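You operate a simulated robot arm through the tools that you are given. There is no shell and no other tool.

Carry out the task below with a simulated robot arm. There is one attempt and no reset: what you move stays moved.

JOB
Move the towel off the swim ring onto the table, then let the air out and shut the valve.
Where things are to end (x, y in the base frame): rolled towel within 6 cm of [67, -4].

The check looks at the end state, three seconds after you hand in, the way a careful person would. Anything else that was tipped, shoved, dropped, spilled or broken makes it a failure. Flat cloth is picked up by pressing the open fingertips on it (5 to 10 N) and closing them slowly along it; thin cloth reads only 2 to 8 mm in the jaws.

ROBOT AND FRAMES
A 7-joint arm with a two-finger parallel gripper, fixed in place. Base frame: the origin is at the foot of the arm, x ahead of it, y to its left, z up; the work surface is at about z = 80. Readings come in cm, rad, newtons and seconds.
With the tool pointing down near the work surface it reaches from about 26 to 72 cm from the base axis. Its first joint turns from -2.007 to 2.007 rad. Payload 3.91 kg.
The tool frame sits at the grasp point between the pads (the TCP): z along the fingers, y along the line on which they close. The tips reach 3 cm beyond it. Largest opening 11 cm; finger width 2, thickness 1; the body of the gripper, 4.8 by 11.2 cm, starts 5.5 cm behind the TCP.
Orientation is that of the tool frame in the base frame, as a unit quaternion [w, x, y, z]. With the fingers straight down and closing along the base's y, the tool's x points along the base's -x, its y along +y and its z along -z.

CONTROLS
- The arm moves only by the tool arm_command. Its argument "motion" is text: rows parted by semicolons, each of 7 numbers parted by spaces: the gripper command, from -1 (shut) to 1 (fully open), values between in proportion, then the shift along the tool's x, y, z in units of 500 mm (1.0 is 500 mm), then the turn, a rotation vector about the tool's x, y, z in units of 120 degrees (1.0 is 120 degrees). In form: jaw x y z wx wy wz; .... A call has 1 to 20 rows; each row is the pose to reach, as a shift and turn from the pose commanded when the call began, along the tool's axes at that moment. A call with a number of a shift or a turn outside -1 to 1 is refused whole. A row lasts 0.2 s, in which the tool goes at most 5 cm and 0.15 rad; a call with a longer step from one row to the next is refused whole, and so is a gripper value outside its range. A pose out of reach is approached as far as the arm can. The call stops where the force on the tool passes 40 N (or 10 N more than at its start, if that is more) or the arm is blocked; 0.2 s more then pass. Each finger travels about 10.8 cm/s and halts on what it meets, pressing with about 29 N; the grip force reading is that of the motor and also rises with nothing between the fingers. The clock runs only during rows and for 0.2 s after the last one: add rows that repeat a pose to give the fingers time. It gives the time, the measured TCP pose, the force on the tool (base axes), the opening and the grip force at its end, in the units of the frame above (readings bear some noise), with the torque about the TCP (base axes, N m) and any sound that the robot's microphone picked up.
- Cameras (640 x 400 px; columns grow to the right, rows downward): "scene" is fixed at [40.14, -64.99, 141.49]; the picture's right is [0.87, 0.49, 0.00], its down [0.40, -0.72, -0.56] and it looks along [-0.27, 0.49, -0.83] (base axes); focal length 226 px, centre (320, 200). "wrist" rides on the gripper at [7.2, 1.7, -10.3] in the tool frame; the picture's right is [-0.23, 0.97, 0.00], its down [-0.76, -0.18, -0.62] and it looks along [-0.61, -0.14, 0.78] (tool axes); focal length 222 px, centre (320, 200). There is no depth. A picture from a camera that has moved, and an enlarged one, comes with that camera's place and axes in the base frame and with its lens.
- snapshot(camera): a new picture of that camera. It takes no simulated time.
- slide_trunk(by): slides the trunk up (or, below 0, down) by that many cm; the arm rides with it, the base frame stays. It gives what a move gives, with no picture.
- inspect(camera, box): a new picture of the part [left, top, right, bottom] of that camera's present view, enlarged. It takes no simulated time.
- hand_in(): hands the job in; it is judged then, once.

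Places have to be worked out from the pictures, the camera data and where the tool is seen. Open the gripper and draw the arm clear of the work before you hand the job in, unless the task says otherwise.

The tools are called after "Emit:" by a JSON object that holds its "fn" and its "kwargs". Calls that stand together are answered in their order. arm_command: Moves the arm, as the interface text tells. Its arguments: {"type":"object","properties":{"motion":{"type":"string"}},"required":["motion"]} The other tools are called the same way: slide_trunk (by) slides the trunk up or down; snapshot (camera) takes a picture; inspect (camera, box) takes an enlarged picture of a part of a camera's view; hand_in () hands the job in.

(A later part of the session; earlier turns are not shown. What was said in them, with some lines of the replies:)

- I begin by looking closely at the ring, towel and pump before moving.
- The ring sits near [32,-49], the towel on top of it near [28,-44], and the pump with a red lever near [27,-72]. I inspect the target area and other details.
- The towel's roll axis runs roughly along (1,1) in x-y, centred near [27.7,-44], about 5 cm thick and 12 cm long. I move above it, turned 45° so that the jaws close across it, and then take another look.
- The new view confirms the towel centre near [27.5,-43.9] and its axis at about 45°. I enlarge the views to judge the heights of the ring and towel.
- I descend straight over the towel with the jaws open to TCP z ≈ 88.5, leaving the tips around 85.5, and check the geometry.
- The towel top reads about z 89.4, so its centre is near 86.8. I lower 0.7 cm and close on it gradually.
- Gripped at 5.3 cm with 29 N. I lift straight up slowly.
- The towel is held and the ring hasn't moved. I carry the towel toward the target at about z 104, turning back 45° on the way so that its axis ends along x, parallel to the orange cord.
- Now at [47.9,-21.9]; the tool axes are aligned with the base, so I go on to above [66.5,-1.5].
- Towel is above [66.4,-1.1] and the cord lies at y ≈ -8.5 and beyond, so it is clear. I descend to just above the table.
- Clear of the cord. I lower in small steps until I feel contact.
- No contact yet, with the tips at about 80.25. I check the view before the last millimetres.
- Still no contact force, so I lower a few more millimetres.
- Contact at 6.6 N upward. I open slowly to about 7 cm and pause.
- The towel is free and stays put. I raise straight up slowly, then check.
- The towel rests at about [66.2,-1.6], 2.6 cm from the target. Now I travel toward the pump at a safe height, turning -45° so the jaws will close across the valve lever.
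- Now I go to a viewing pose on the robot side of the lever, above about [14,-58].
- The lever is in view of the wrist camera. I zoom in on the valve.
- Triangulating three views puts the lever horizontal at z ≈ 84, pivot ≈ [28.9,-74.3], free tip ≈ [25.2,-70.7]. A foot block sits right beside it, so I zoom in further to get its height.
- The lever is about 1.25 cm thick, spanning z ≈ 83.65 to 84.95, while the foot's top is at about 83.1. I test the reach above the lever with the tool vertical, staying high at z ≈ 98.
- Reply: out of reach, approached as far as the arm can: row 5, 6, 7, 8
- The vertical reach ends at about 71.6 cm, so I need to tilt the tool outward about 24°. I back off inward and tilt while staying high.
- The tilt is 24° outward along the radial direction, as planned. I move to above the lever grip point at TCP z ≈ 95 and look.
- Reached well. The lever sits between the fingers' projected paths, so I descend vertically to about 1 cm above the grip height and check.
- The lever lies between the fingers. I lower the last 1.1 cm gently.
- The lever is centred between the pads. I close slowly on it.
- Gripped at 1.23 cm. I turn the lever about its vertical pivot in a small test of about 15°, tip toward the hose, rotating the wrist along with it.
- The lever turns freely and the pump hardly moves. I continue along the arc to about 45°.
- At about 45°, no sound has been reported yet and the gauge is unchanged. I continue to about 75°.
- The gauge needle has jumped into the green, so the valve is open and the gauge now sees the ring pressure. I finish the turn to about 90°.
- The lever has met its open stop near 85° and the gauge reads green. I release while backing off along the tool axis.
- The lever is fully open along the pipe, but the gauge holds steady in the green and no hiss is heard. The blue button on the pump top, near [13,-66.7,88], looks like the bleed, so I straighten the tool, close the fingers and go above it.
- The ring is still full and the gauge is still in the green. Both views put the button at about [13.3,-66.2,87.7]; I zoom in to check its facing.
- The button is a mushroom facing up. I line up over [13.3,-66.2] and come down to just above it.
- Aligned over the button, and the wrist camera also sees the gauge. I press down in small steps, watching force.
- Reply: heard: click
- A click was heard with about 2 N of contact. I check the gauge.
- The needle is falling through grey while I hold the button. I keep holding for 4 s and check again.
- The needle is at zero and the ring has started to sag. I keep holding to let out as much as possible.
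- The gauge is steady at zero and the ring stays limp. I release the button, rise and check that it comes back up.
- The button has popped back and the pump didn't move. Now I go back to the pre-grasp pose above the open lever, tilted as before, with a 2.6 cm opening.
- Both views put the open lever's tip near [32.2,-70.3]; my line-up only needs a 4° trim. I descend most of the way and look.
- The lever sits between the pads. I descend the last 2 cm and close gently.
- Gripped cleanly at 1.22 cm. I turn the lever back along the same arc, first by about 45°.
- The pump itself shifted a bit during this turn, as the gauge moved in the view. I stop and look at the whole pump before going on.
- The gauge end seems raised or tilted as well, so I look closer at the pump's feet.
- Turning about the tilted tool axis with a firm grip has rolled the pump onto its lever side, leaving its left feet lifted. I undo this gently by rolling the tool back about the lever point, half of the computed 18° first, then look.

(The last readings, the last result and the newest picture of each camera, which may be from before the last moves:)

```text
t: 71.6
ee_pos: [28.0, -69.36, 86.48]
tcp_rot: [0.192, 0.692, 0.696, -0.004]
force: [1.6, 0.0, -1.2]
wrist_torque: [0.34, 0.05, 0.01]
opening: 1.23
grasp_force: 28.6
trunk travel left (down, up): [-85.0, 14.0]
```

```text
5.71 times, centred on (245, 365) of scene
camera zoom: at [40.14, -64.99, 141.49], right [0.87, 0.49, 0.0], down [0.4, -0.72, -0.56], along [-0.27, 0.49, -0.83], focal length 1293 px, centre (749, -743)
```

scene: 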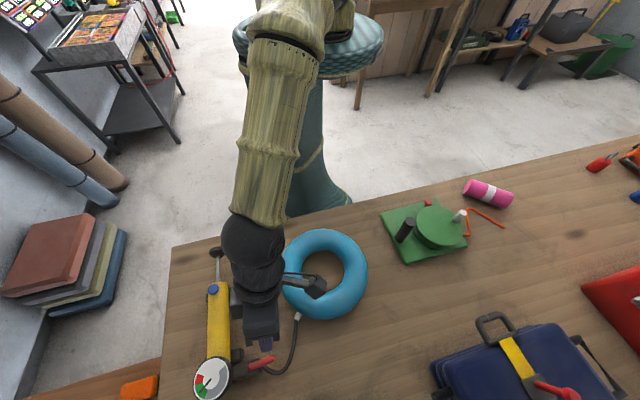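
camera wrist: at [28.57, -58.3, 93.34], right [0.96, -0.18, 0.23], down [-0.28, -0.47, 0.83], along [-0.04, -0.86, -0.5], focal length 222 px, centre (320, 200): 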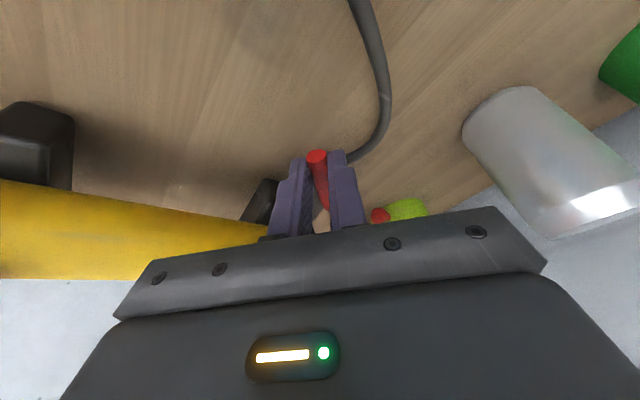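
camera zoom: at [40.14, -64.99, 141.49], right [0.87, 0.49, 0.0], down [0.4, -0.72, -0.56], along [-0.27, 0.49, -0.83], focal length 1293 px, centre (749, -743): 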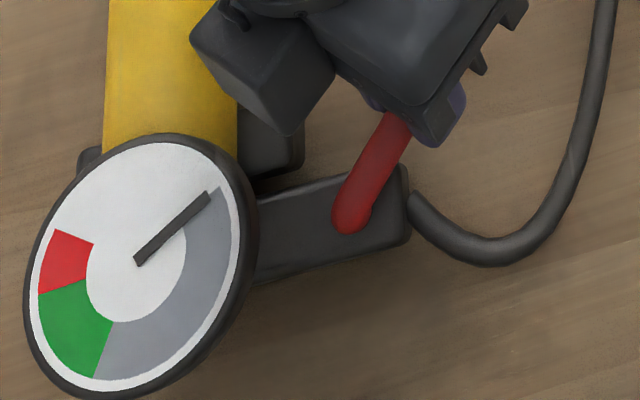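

It is levelling as hoped. I roll back another 5° or so.

Emit:
{"fn": "arm_command", "kwargs": {"motion": "-0.85 -0.0014 -0.0015 0 -0.0149 0.0141 0.004; -0.85 -0.0028 -0.003 0 -0.0298 0.0282 0.008; -0.85 -0.0028 -0.003 0 -0.0298 0.0282 0.008"}}

Emit:
{"fn": "inspect", "kwargs": {"camera": "scene", "box": [150, 230, 390, 400]}}

Emit:
{"fn": "inspect", "kwargs": {"camera": "scene", "box": [200, 330, 290, 400]}}

```text
t: 72.4
ee_pos: [27.82, -69.49, 86.5]
tcp_rot: [0.195, 0.692, 0.694, 0.038]
force: [1.7, -3.4, 6.4]
wrist_torque: [0.01, -0.05, -0.01]
opening: 1.23
grasp_force: 29.4
trunk travel left (down, up): [-85.0, 14.0]
```

```text
2.35 times, centred on (270, 315) of scene
camera zoom: at [40.14, -64.99, 141.49], right [0.87, 0.49, 0.0], down [0.4, -0.72, -0.56], along [-0.27, 0.49, -0.83], focal length 532 px, centre (438, -71)
```

zoom: 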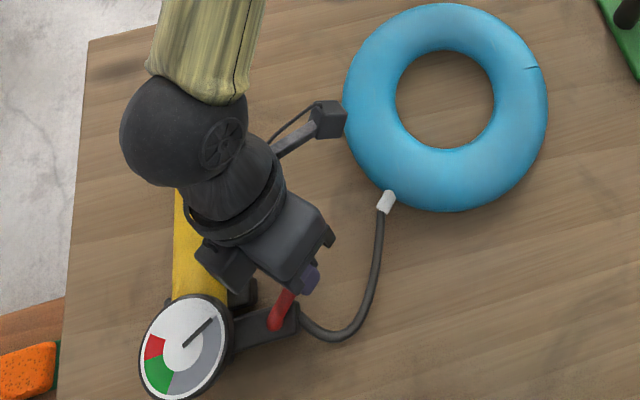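

```text
5.71 times, centred on (245, 365) of scene
camera zoom: at [40.14, -64.99, 141.49], right [0.87, 0.49, 0.0], down [0.4, -0.72, -0.56], along [-0.27, 0.49, -0.83], focal length 1293 px, centre (749, -743)
```

zoom: 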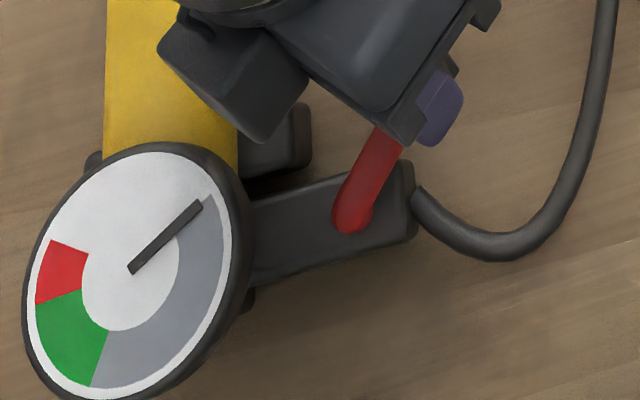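

The pump is back on its feet: 6 N upward force, torque near zero, and the gauge back at its original spot. I loosen the grip slightly so it settles.

Emit:
{"fn": "arm_command", "kwargs": {"motion": "-0.77 0 0 0 0 0 0; -0.74 0 0 0 0 0 0; -0.7 0 0 0 0 0 0; -0.66 0 0 0 0 0 0; -0.66 0 0 0 0 0 0"}}

Emit:
{"fn": "inspect", "kwargs": {"camera": "scene", "box": [200, 330, 290, 400]}}

Emit:
{"fn": "inspect", "kwargs": {"camera": "wrist", "box": [200, 80, 440, 240]}}

```text
t: 73.6
ee_pos: [27.86, -69.52, 86.42]
tcp_rot: [0.194, 0.692, 0.695, 0.038]
force: [-0.1, 1.2, -0.2]
wrist_torque: [0.0, 0.02, -0.03]
opening: 1.87
grasp_force: 0.0
trunk travel left (down, up): [-85.0, 14.0]
```

```text
5.71 times, centred on (245, 365) of scene
camera zoom: at [40.14, -64.99, 141.49], right [0.87, 0.49, 0.0], down [0.4, -0.72, -0.56], along [-0.27, 0.49, -0.83], focal length 1293 px, centre (749, -743)
```

zoom: 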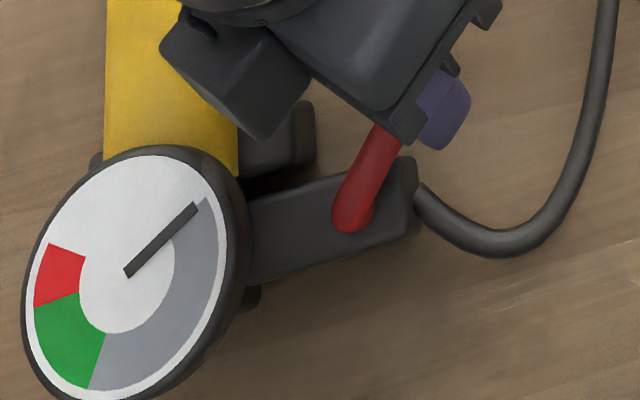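

```text
2.50 times, centred on (320, 160) of wrist
camera zoom: at [26.25, -60.09, 94.91], right [0.91, -0.18, 0.36], down [-0.39, -0.62, 0.68], along [0.1, -0.77, -0.64], focal length 555 px, centre (320, 300)
```

zoom: 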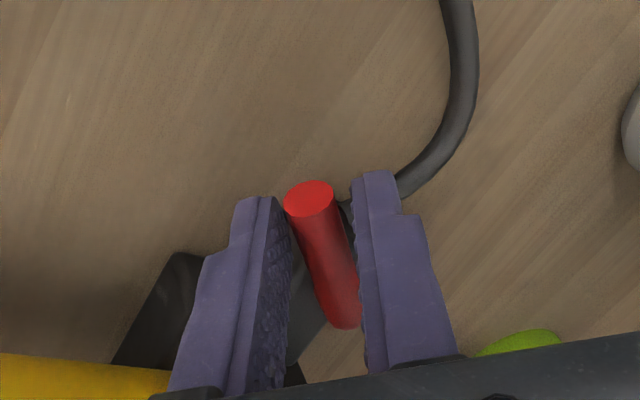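

The pump is settled level and back in place. Now, with the lever only loosely caged, I turn the tool back to the radial tilt so it stays within reach for the rest of the closing arc.

Emit:
{"fn": "arm_command", "kwargs": {"motion": "-0.62 0.002 0.0021 0.0003 0.0209 -0.0197 -0.0057; -0.62 0.004 0.0042 0.0005 0.0418 -0.0395 -0.0114; -0.62 0.0061 0.0062 0.0008 0.0627 -0.0592 -0.0171; -0.62 0.0081 0.0083 0.001 0.0836 -0.0789 -0.0228; -0.62 0.0081 0.0083 0.001 0.0836 -0.0789 -0.0228"}}

Emit:
{"fn": "inspect", "kwargs": {"camera": "scene", "box": [200, 330, 290, 400]}}

Emit:
{"fn": "inspect", "kwargs": {"camera": "wrist", "box": [200, 80, 440, 240]}}

```text
t: 74.8
ee_pos: [28.27, -69.07, 86.44]
tcp_rot: [0.191, 0.689, 0.694, -0.085]
force: [0.7, -0.6, 0.4]
wrist_torque: [0.01, -0.03, -0.01]
opening: 2.09
grasp_force: 0.1
trunk travel left (down, up): [-85.0, 14.0]
```

```text
5.71 times, centred on (245, 365) of scene
camera zoom: at [40.14, -64.99, 141.49], right [0.87, 0.49, 0.0], down [0.4, -0.72, -0.56], along [-0.27, 0.49, -0.83], focal length 1293 px, centre (749, -743)
```

zoom: 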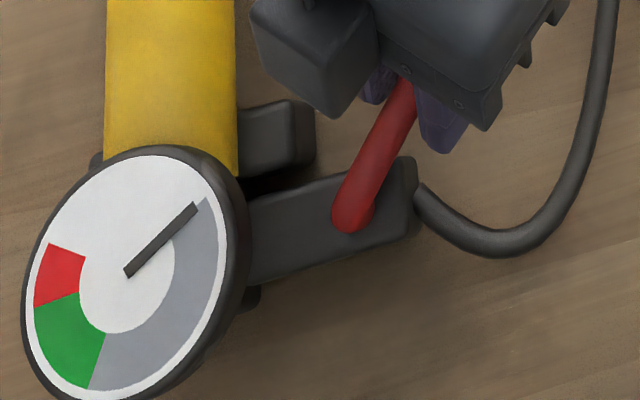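

```text
2.50 times, centred on (320, 160) of wrist
camera zoom: at [28.55, -58.41, 93.35], right [0.96, -0.18, 0.23], down [-0.29, -0.47, 0.83], along [-0.04, -0.86, -0.5], focal length 555 px, centre (320, 300)
```

zoom: 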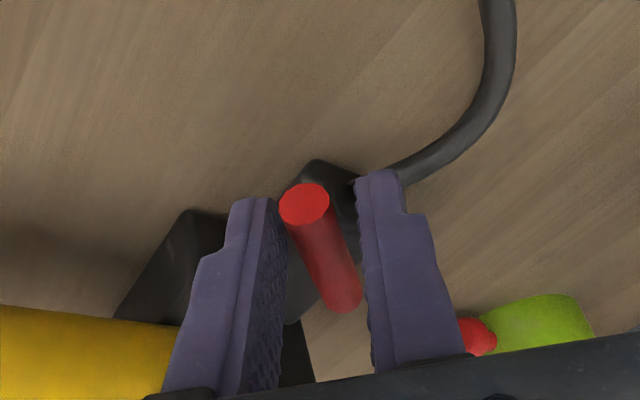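

Pump undisturbed and lever caged. I continue the closing arc with a loose cage of 1.6 cm, to about 13° from shut.

Emit:
{"fn": "arm_command", "kwargs": {"motion": "-0.7 0 0 0 0 0 0; -0.71 -0.0006 -0.005 -0.0006 0 0 -0.0337; -0.71 -0.0012 -0.0099 -0.0011 0 0 -0.0674; -0.71 -0.0023 -0.0148 -0.0014 0 0 -0.1014; -0.71 -0.0035 -0.0197 -0.0017 0 0 -0.1355; -0.71 -0.0052 -0.0245 -0.0017 0 0 -0.1697; -0.71 -0.007 -0.0292 -0.0017 0 0 -0.2039; -0.71 -0.0093 -0.0337 -0.0015 0 0 -0.238; -0.71 -0.0116 -0.0381 -0.0012 0 0 -0.2721; -0.71 -0.0116 -0.0381 -0.0012 0 0 -0.2721"}}

Emit:
{"fn": "inspect", "kwargs": {"camera": "scene", "box": [200, 330, 290, 400]}}

Emit:
{"fn": "inspect", "kwargs": {"camera": "wrist", "box": [200, 80, 440, 240]}}

```text
t: 77.0
ee_pos: [26.33, -69.53, 86.36]
tcp_rot: [0.16, 0.466, 0.86, -0.135]
force: [-0.3, -0.4, -0.6]
wrist_torque: [0.0, -0.03, 0.0]
opening: 1.6
grasp_force: 0.0
trunk travel left (down, up): [-85.0, 14.0]
```

```text
5.71 times, centred on (245, 365) of scene
camera zoom: at [40.14, -64.99, 141.49], right [0.87, 0.49, 0.0], down [0.4, -0.72, -0.56], along [-0.27, 0.49, -0.83], focal length 1293 px, centre (749, -743)
```

zoom: 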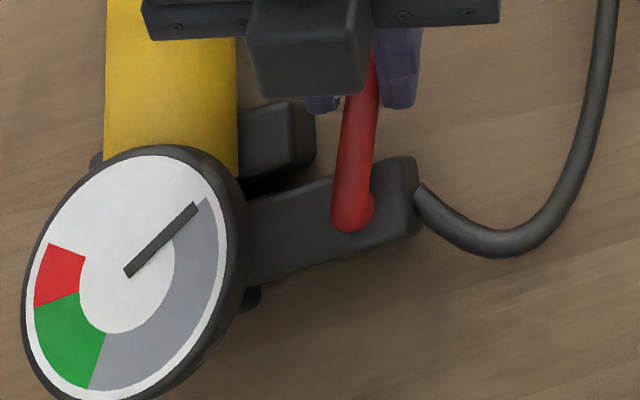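

```text
2.50 times, centred on (320, 160) of wrist
camera zoom: at [22.42, -59.31, 92.84], right [0.94, 0.34, 0.01], down [0.15, -0.44, 0.89], along [0.31, -0.83, -0.46], focal length 555 px, centre (320, 300)
```

zoom: 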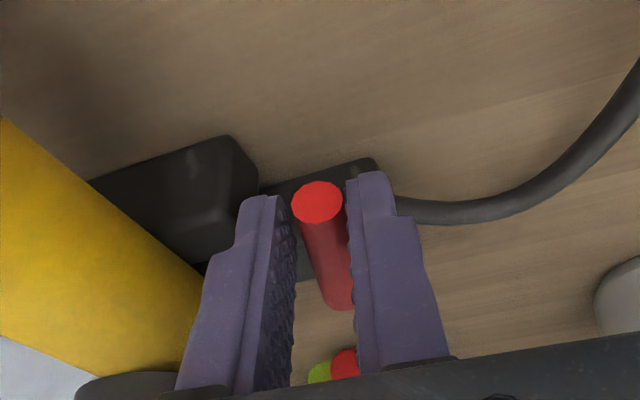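

The pump stays put and the lever follows freely. I carry on to the shut position.

Emit:
{"fn": "arm_command", "kwargs": {"motion": "-0.71 -0.0001 -0.005 0.0005 0 0 -0.034; -0.71 -0.0002 -0.01 0.001 0 0 -0.0677; -0.71 -0.001 -0.015 0.0018 0 0 -0.101; -0.71 -0.0017 -0.0199 0.0026 0 0 -0.134; -0.71 -0.0017 -0.0199 0.0026 0 0 -0.134"}}

Emit:
{"fn": "inspect", "kwargs": {"camera": "scene", "box": [230, 332, 280, 382]}}

Emit:
{"fn": "inspect", "kwargs": {"camera": "wrist", "box": [200, 80, 440, 240]}}

```text
t: 78.2
ee_pos: [25.46, -70.24, 86.37]
tcp_rot: [0.138, 0.342, 0.917, -0.155]
force: [-0.4, 0.3, -0.1]
wrist_torque: [-0.01, 0.0, 0.0]
opening: 1.61
grasp_force: 0.0
trunk travel left (down, up): [-85.0, 14.0]
```

```text
8.00 times, centred on (255, 357) of scene
camera zoom: at [40.14, -64.99, 141.49], right [0.87, 0.49, 0.0], down [0.4, -0.72, -0.56], along [-0.27, 0.49, -0.83], focal length 1810 px, centre (840, -1056)
```

zoom: 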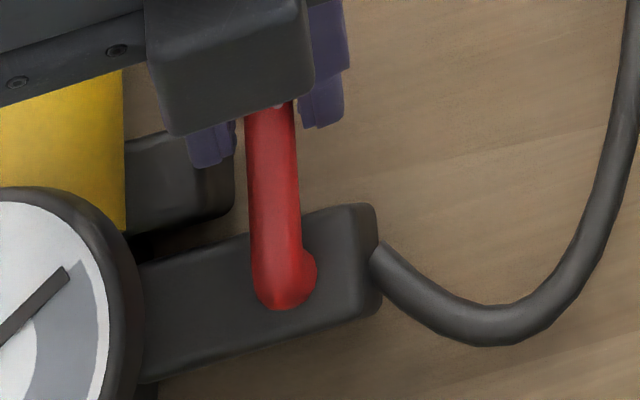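

```text
2.50 times, centred on (320, 160) of wrist
camera zoom: at [19.83, -60.85, 92.94], right [0.82, 0.57, -0.1], down [0.34, -0.34, 0.88], along [0.46, -0.75, -0.47], focal length 555 px, centre (320, 300)
```

zoom: 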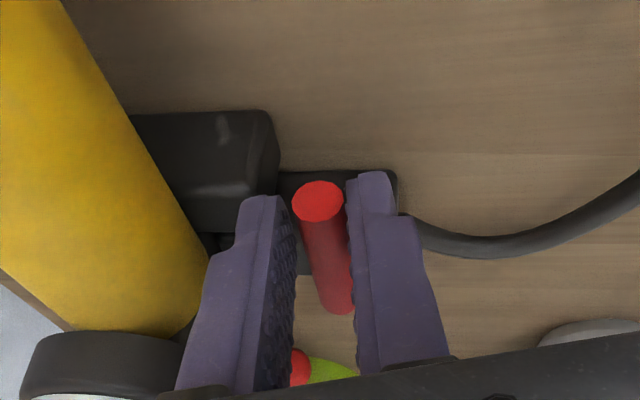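

Nearly at the original angle; about 2° may remain. I nudge a little further while watching the force to feel the shut stop.

Emit:
{"fn": "arm_command", "kwargs": {"motion": "-0.71 0.0001 -0.0026 0.0005 0 0 -0.015; -0.71 0.0002 -0.0053 0.001 0 0 -0.03; -0.71 0.0002 -0.0053 0.001 0 0 -0.03"}}

Emit:
{"fn": "inspect", "kwargs": {"camera": "scene", "box": [230, 332, 280, 382]}}

Emit:
{"fn": "inspect", "kwargs": {"camera": "wrist", "box": [200, 80, 440, 240]}}

```text
t: 79.0
ee_pos: [25.27, -70.32, 86.47]
tcp_rot: [0.133, 0.313, 0.927, -0.159]
force: [0.5, 0.0, -1.3]
wrist_torque: [0.02, 0.03, -0.01]
opening: 1.65
grasp_force: 0.6
trunk travel left (down, up): [-85.0, 14.0]
```

```text
8.00 times, centred on (255, 357) of scene
camera zoom: at [40.14, -64.99, 141.49], right [0.87, 0.49, 0.0], down [0.4, -0.72, -0.56], along [-0.27, 0.49, -0.83], focal length 1810 px, centre (840, -1056)
```

zoom: 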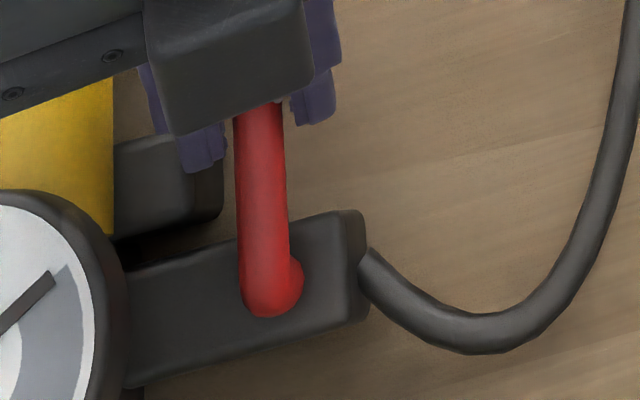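

```text
2.50 times, centred on (320, 160) of wrist
camera zoom: at [19.23, -61.27, 92.94], right [0.78, 0.61, -0.13], down [0.38, -0.31, 0.87], along [0.49, -0.73, -0.47], focal length 555 px, centre (320, 300)
```

zoom: 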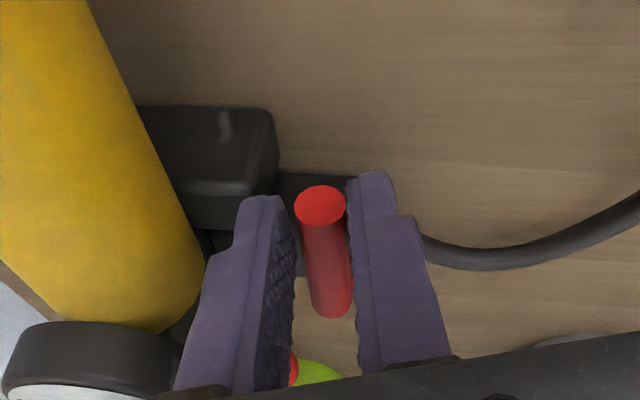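

The lever has met its shut stop, since the pump itself gave slightly on that last nudge, and its angle to the block matches the start. I open the cage a little and withdraw along the tool axis.

Emit:
{"fn": "arm_command", "kwargs": {"motion": "-0.66 0 0 0 0 0 0; -0.6 0 0 0 0 0 0; -0.55 0 0 -0.004 0 0 0; -0.5 0 0 -0.012 0 0 0; -0.45 0 0 -0.03 0 0 0; -0.45 0 0 -0.06 0 0 0; -0.45 0 0 -0.11 0 0 0; -0.45 0 0 -0.18 0 0 0; -0.45 0 0 -0.24 0 0 0; -0.45 0 0 -0.24 0 0 0"}}

Emit:
{"fn": "snapshot", "kwargs": {"camera": "scene"}}

Emit:
{"fn": "inspect", "kwargs": {"camera": "scene", "box": [230, 332, 280, 382]}}

Emit:
{"fn": "inspect", "kwargs": {"camera": "scene", "box": [160, 210, 400, 400]}}

Emit:
{"fn": "snapshot", "kwargs": {"camera": "wrist"}}

```text
t: 81.2
ee_pos: [23.62, -65.66, 97.35]
tcp_rot: [0.133, 0.313, 0.927, -0.159]
force: [-0.2, 0.3, -0.7]
wrist_torque: [0.01, -0.02, -0.02]
opening: 3.02
grasp_force: 0.1
trunk travel left (down, up): [-85.0, 14.0]
```

```text
taken
```

scene: 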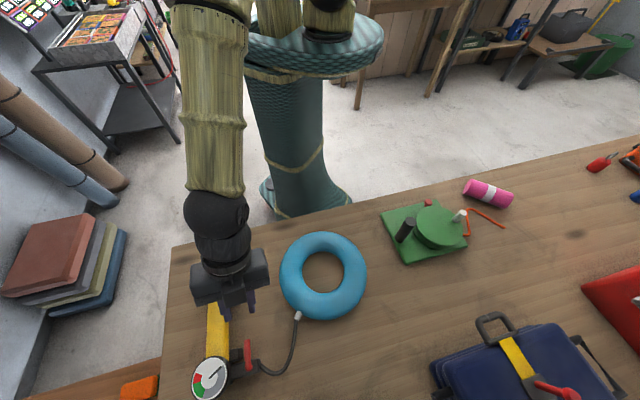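

```text
8.00 times, centred on (255, 357) of scene
camera zoom: at [40.14, -64.99, 141.49], right [0.87, 0.49, 0.0], down [0.4, -0.72, -0.56], along [-0.27, 0.49, -0.83], focal length 1810 px, centre (840, -1056)
```

zoom: 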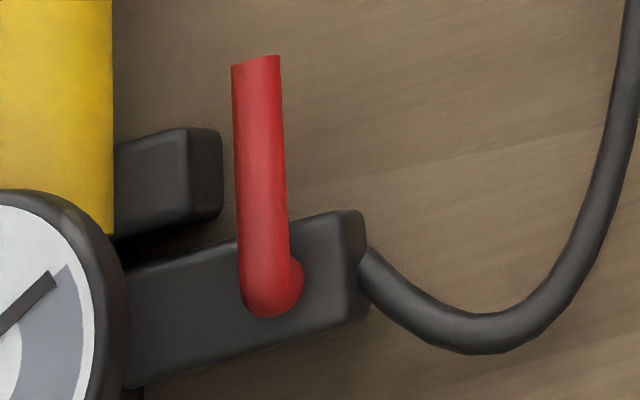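

```text
2.11 times, centred on (280, 305) of scene
camera zoom: at [40.14, -64.99, 141.49], right [0.87, 0.49, 0.0], down [0.4, -0.72, -0.56], along [-0.27, 0.49, -0.83], focal length 476 px, centre (404, -21)
```

zoom: 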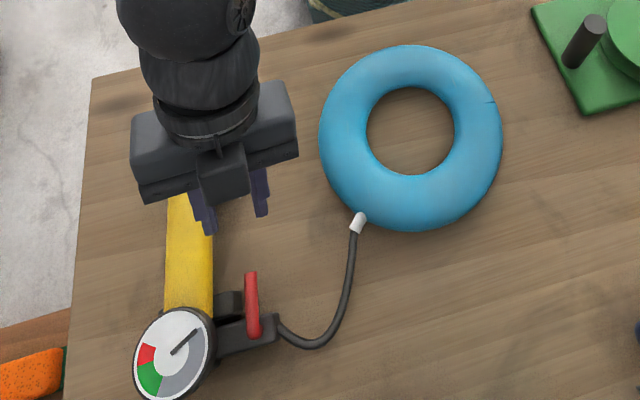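

```text
taken
camera wrist: at [17.57, -56.63, 104.01], right [0.78, 0.61, -0.13], down [0.38, -0.31, 0.87], along [0.49, -0.73, -0.47], focal length 222 px, centre (320, 200)
```

wrist: 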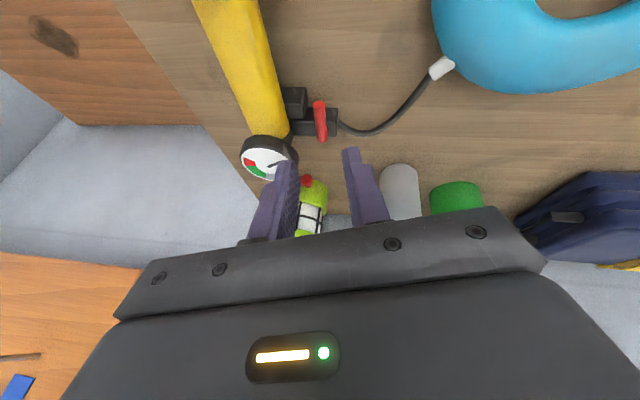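

The lever is shut, the gauge reads zero, the ring is limp, and the pump sits level within a few millimetres of its start. I open the gripper fully and draw the arm up and back.

Emit:
{"fn": "arm_command", "kwargs": {"motion": "-0.4 0.01 0.03 -0.05 0 0 0; -0.2 0.025 0.07 -0.11 0 0 0; 0 0.045 0.12 -0.18 0 0 0; 0.2 0.065 0.17 -0.25 0 0 0; 0.4 0.085 0.22 -0.32 0 0 0; 0.6 0.105 0.27 -0.39 0 0 0; 0.8 0.125 0.32 -0.46 0 0 0; 1 0.14 0.355 -0.51 0 0 0; 1 0.146 0.37 -0.534 0 0 0; 1 0.146 0.37 -0.534 0 0 0; 1 0.146 0.37 -0.534 0 0 0"}}

Emit:
{"fn": "snapshot", "kwargs": {"camera": "scene"}}

Emit:
{"fn": "inspect", "kwargs": {"camera": "scene", "box": [160, 210, 400, 400]}}

Emit:
{"fn": "snapshot", "kwargs": {"camera": "wrist"}}

```text
t: 83.6
ee_pos: [25.6, -37.98, 115.16]
tcp_rot: [0.133, 0.314, 0.926, -0.16]
force: [0.4, 0.8, -0.2]
wrist_torque: [0.01, 0.0, 0.05]
opening: 10.99
grasp_force: 0.1
trunk travel left (down, up): [-85.0, 14.0]
```

```text
taken
```

scene: 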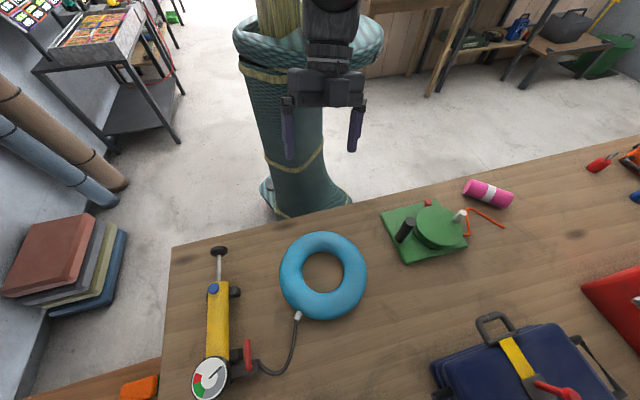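

```text
2.11 times, centred on (280, 305) of scene
camera zoom: at [40.14, -64.99, 141.49], right [0.87, 0.49, 0.0], down [0.4, -0.72, -0.56], along [-0.27, 0.49, -0.83], focal length 476 px, centre (404, -21)
```

zoom: 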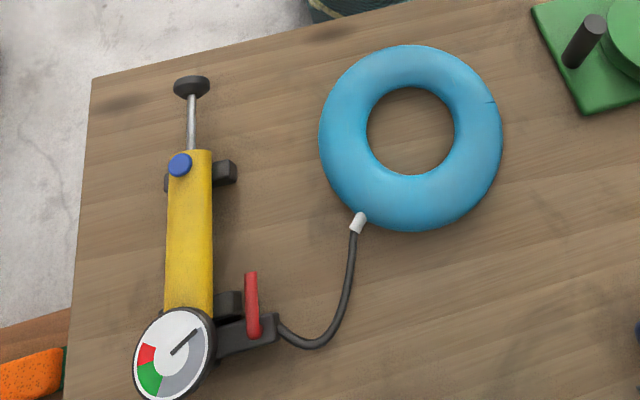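

```text
taken
camera wrist: at [19.4, -28.83, 121.66], right [0.78, 0.61, -0.13], down [0.38, -0.31, 0.87], along [0.49, -0.73, -0.47], focal length 222 px, centre (320, 200)
```

wrist: 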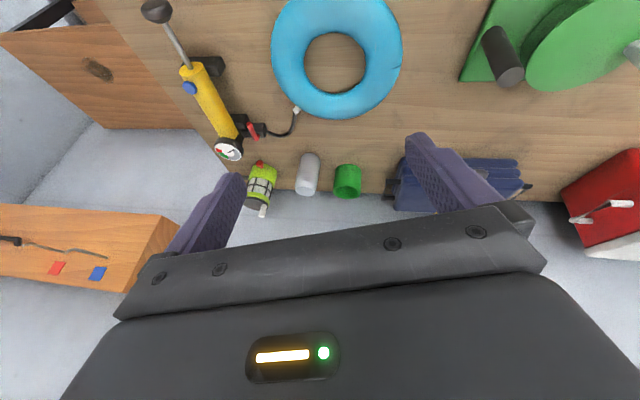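

The towel is in place, the lever is back in its shut position, the gauge reads zero, the ring is slack, and the arm is clear with the gripper open. I hand in.

Emit:
{"fn": "hand_in", "kwargs": {}}

```text
The job is handed in.
```

I've handed in the job. The towel is on the table, the ring's pressure is let out and the valve is shut. I got no verdict back from the check.

- **Towel:** it lies at about [66.2, -1.6], roughly 2.6 cm from the target. It is clear of the orange cord.
- **Air:** I turned the valve lever open and held the pump's blue button for about 14 seconds. The gauge fell to zero and stayed there. The ring has sagged but still keeps its round shape.
- **Valve:** the lever is back at its shut stop, at the same angle to its block as at the start.
- **Pump:** it moved during the job. While I was closing the lever, my grip rolled it about 15° onto its lever side. I set it back on its feet and finished with a looser hold. It now sits level but is turned by 2–3°, with its handle about 1 cm from where it began, which a strict check could count as shoved.

I saw nothing else disturbed. The arm is drawn back with the gripper open.
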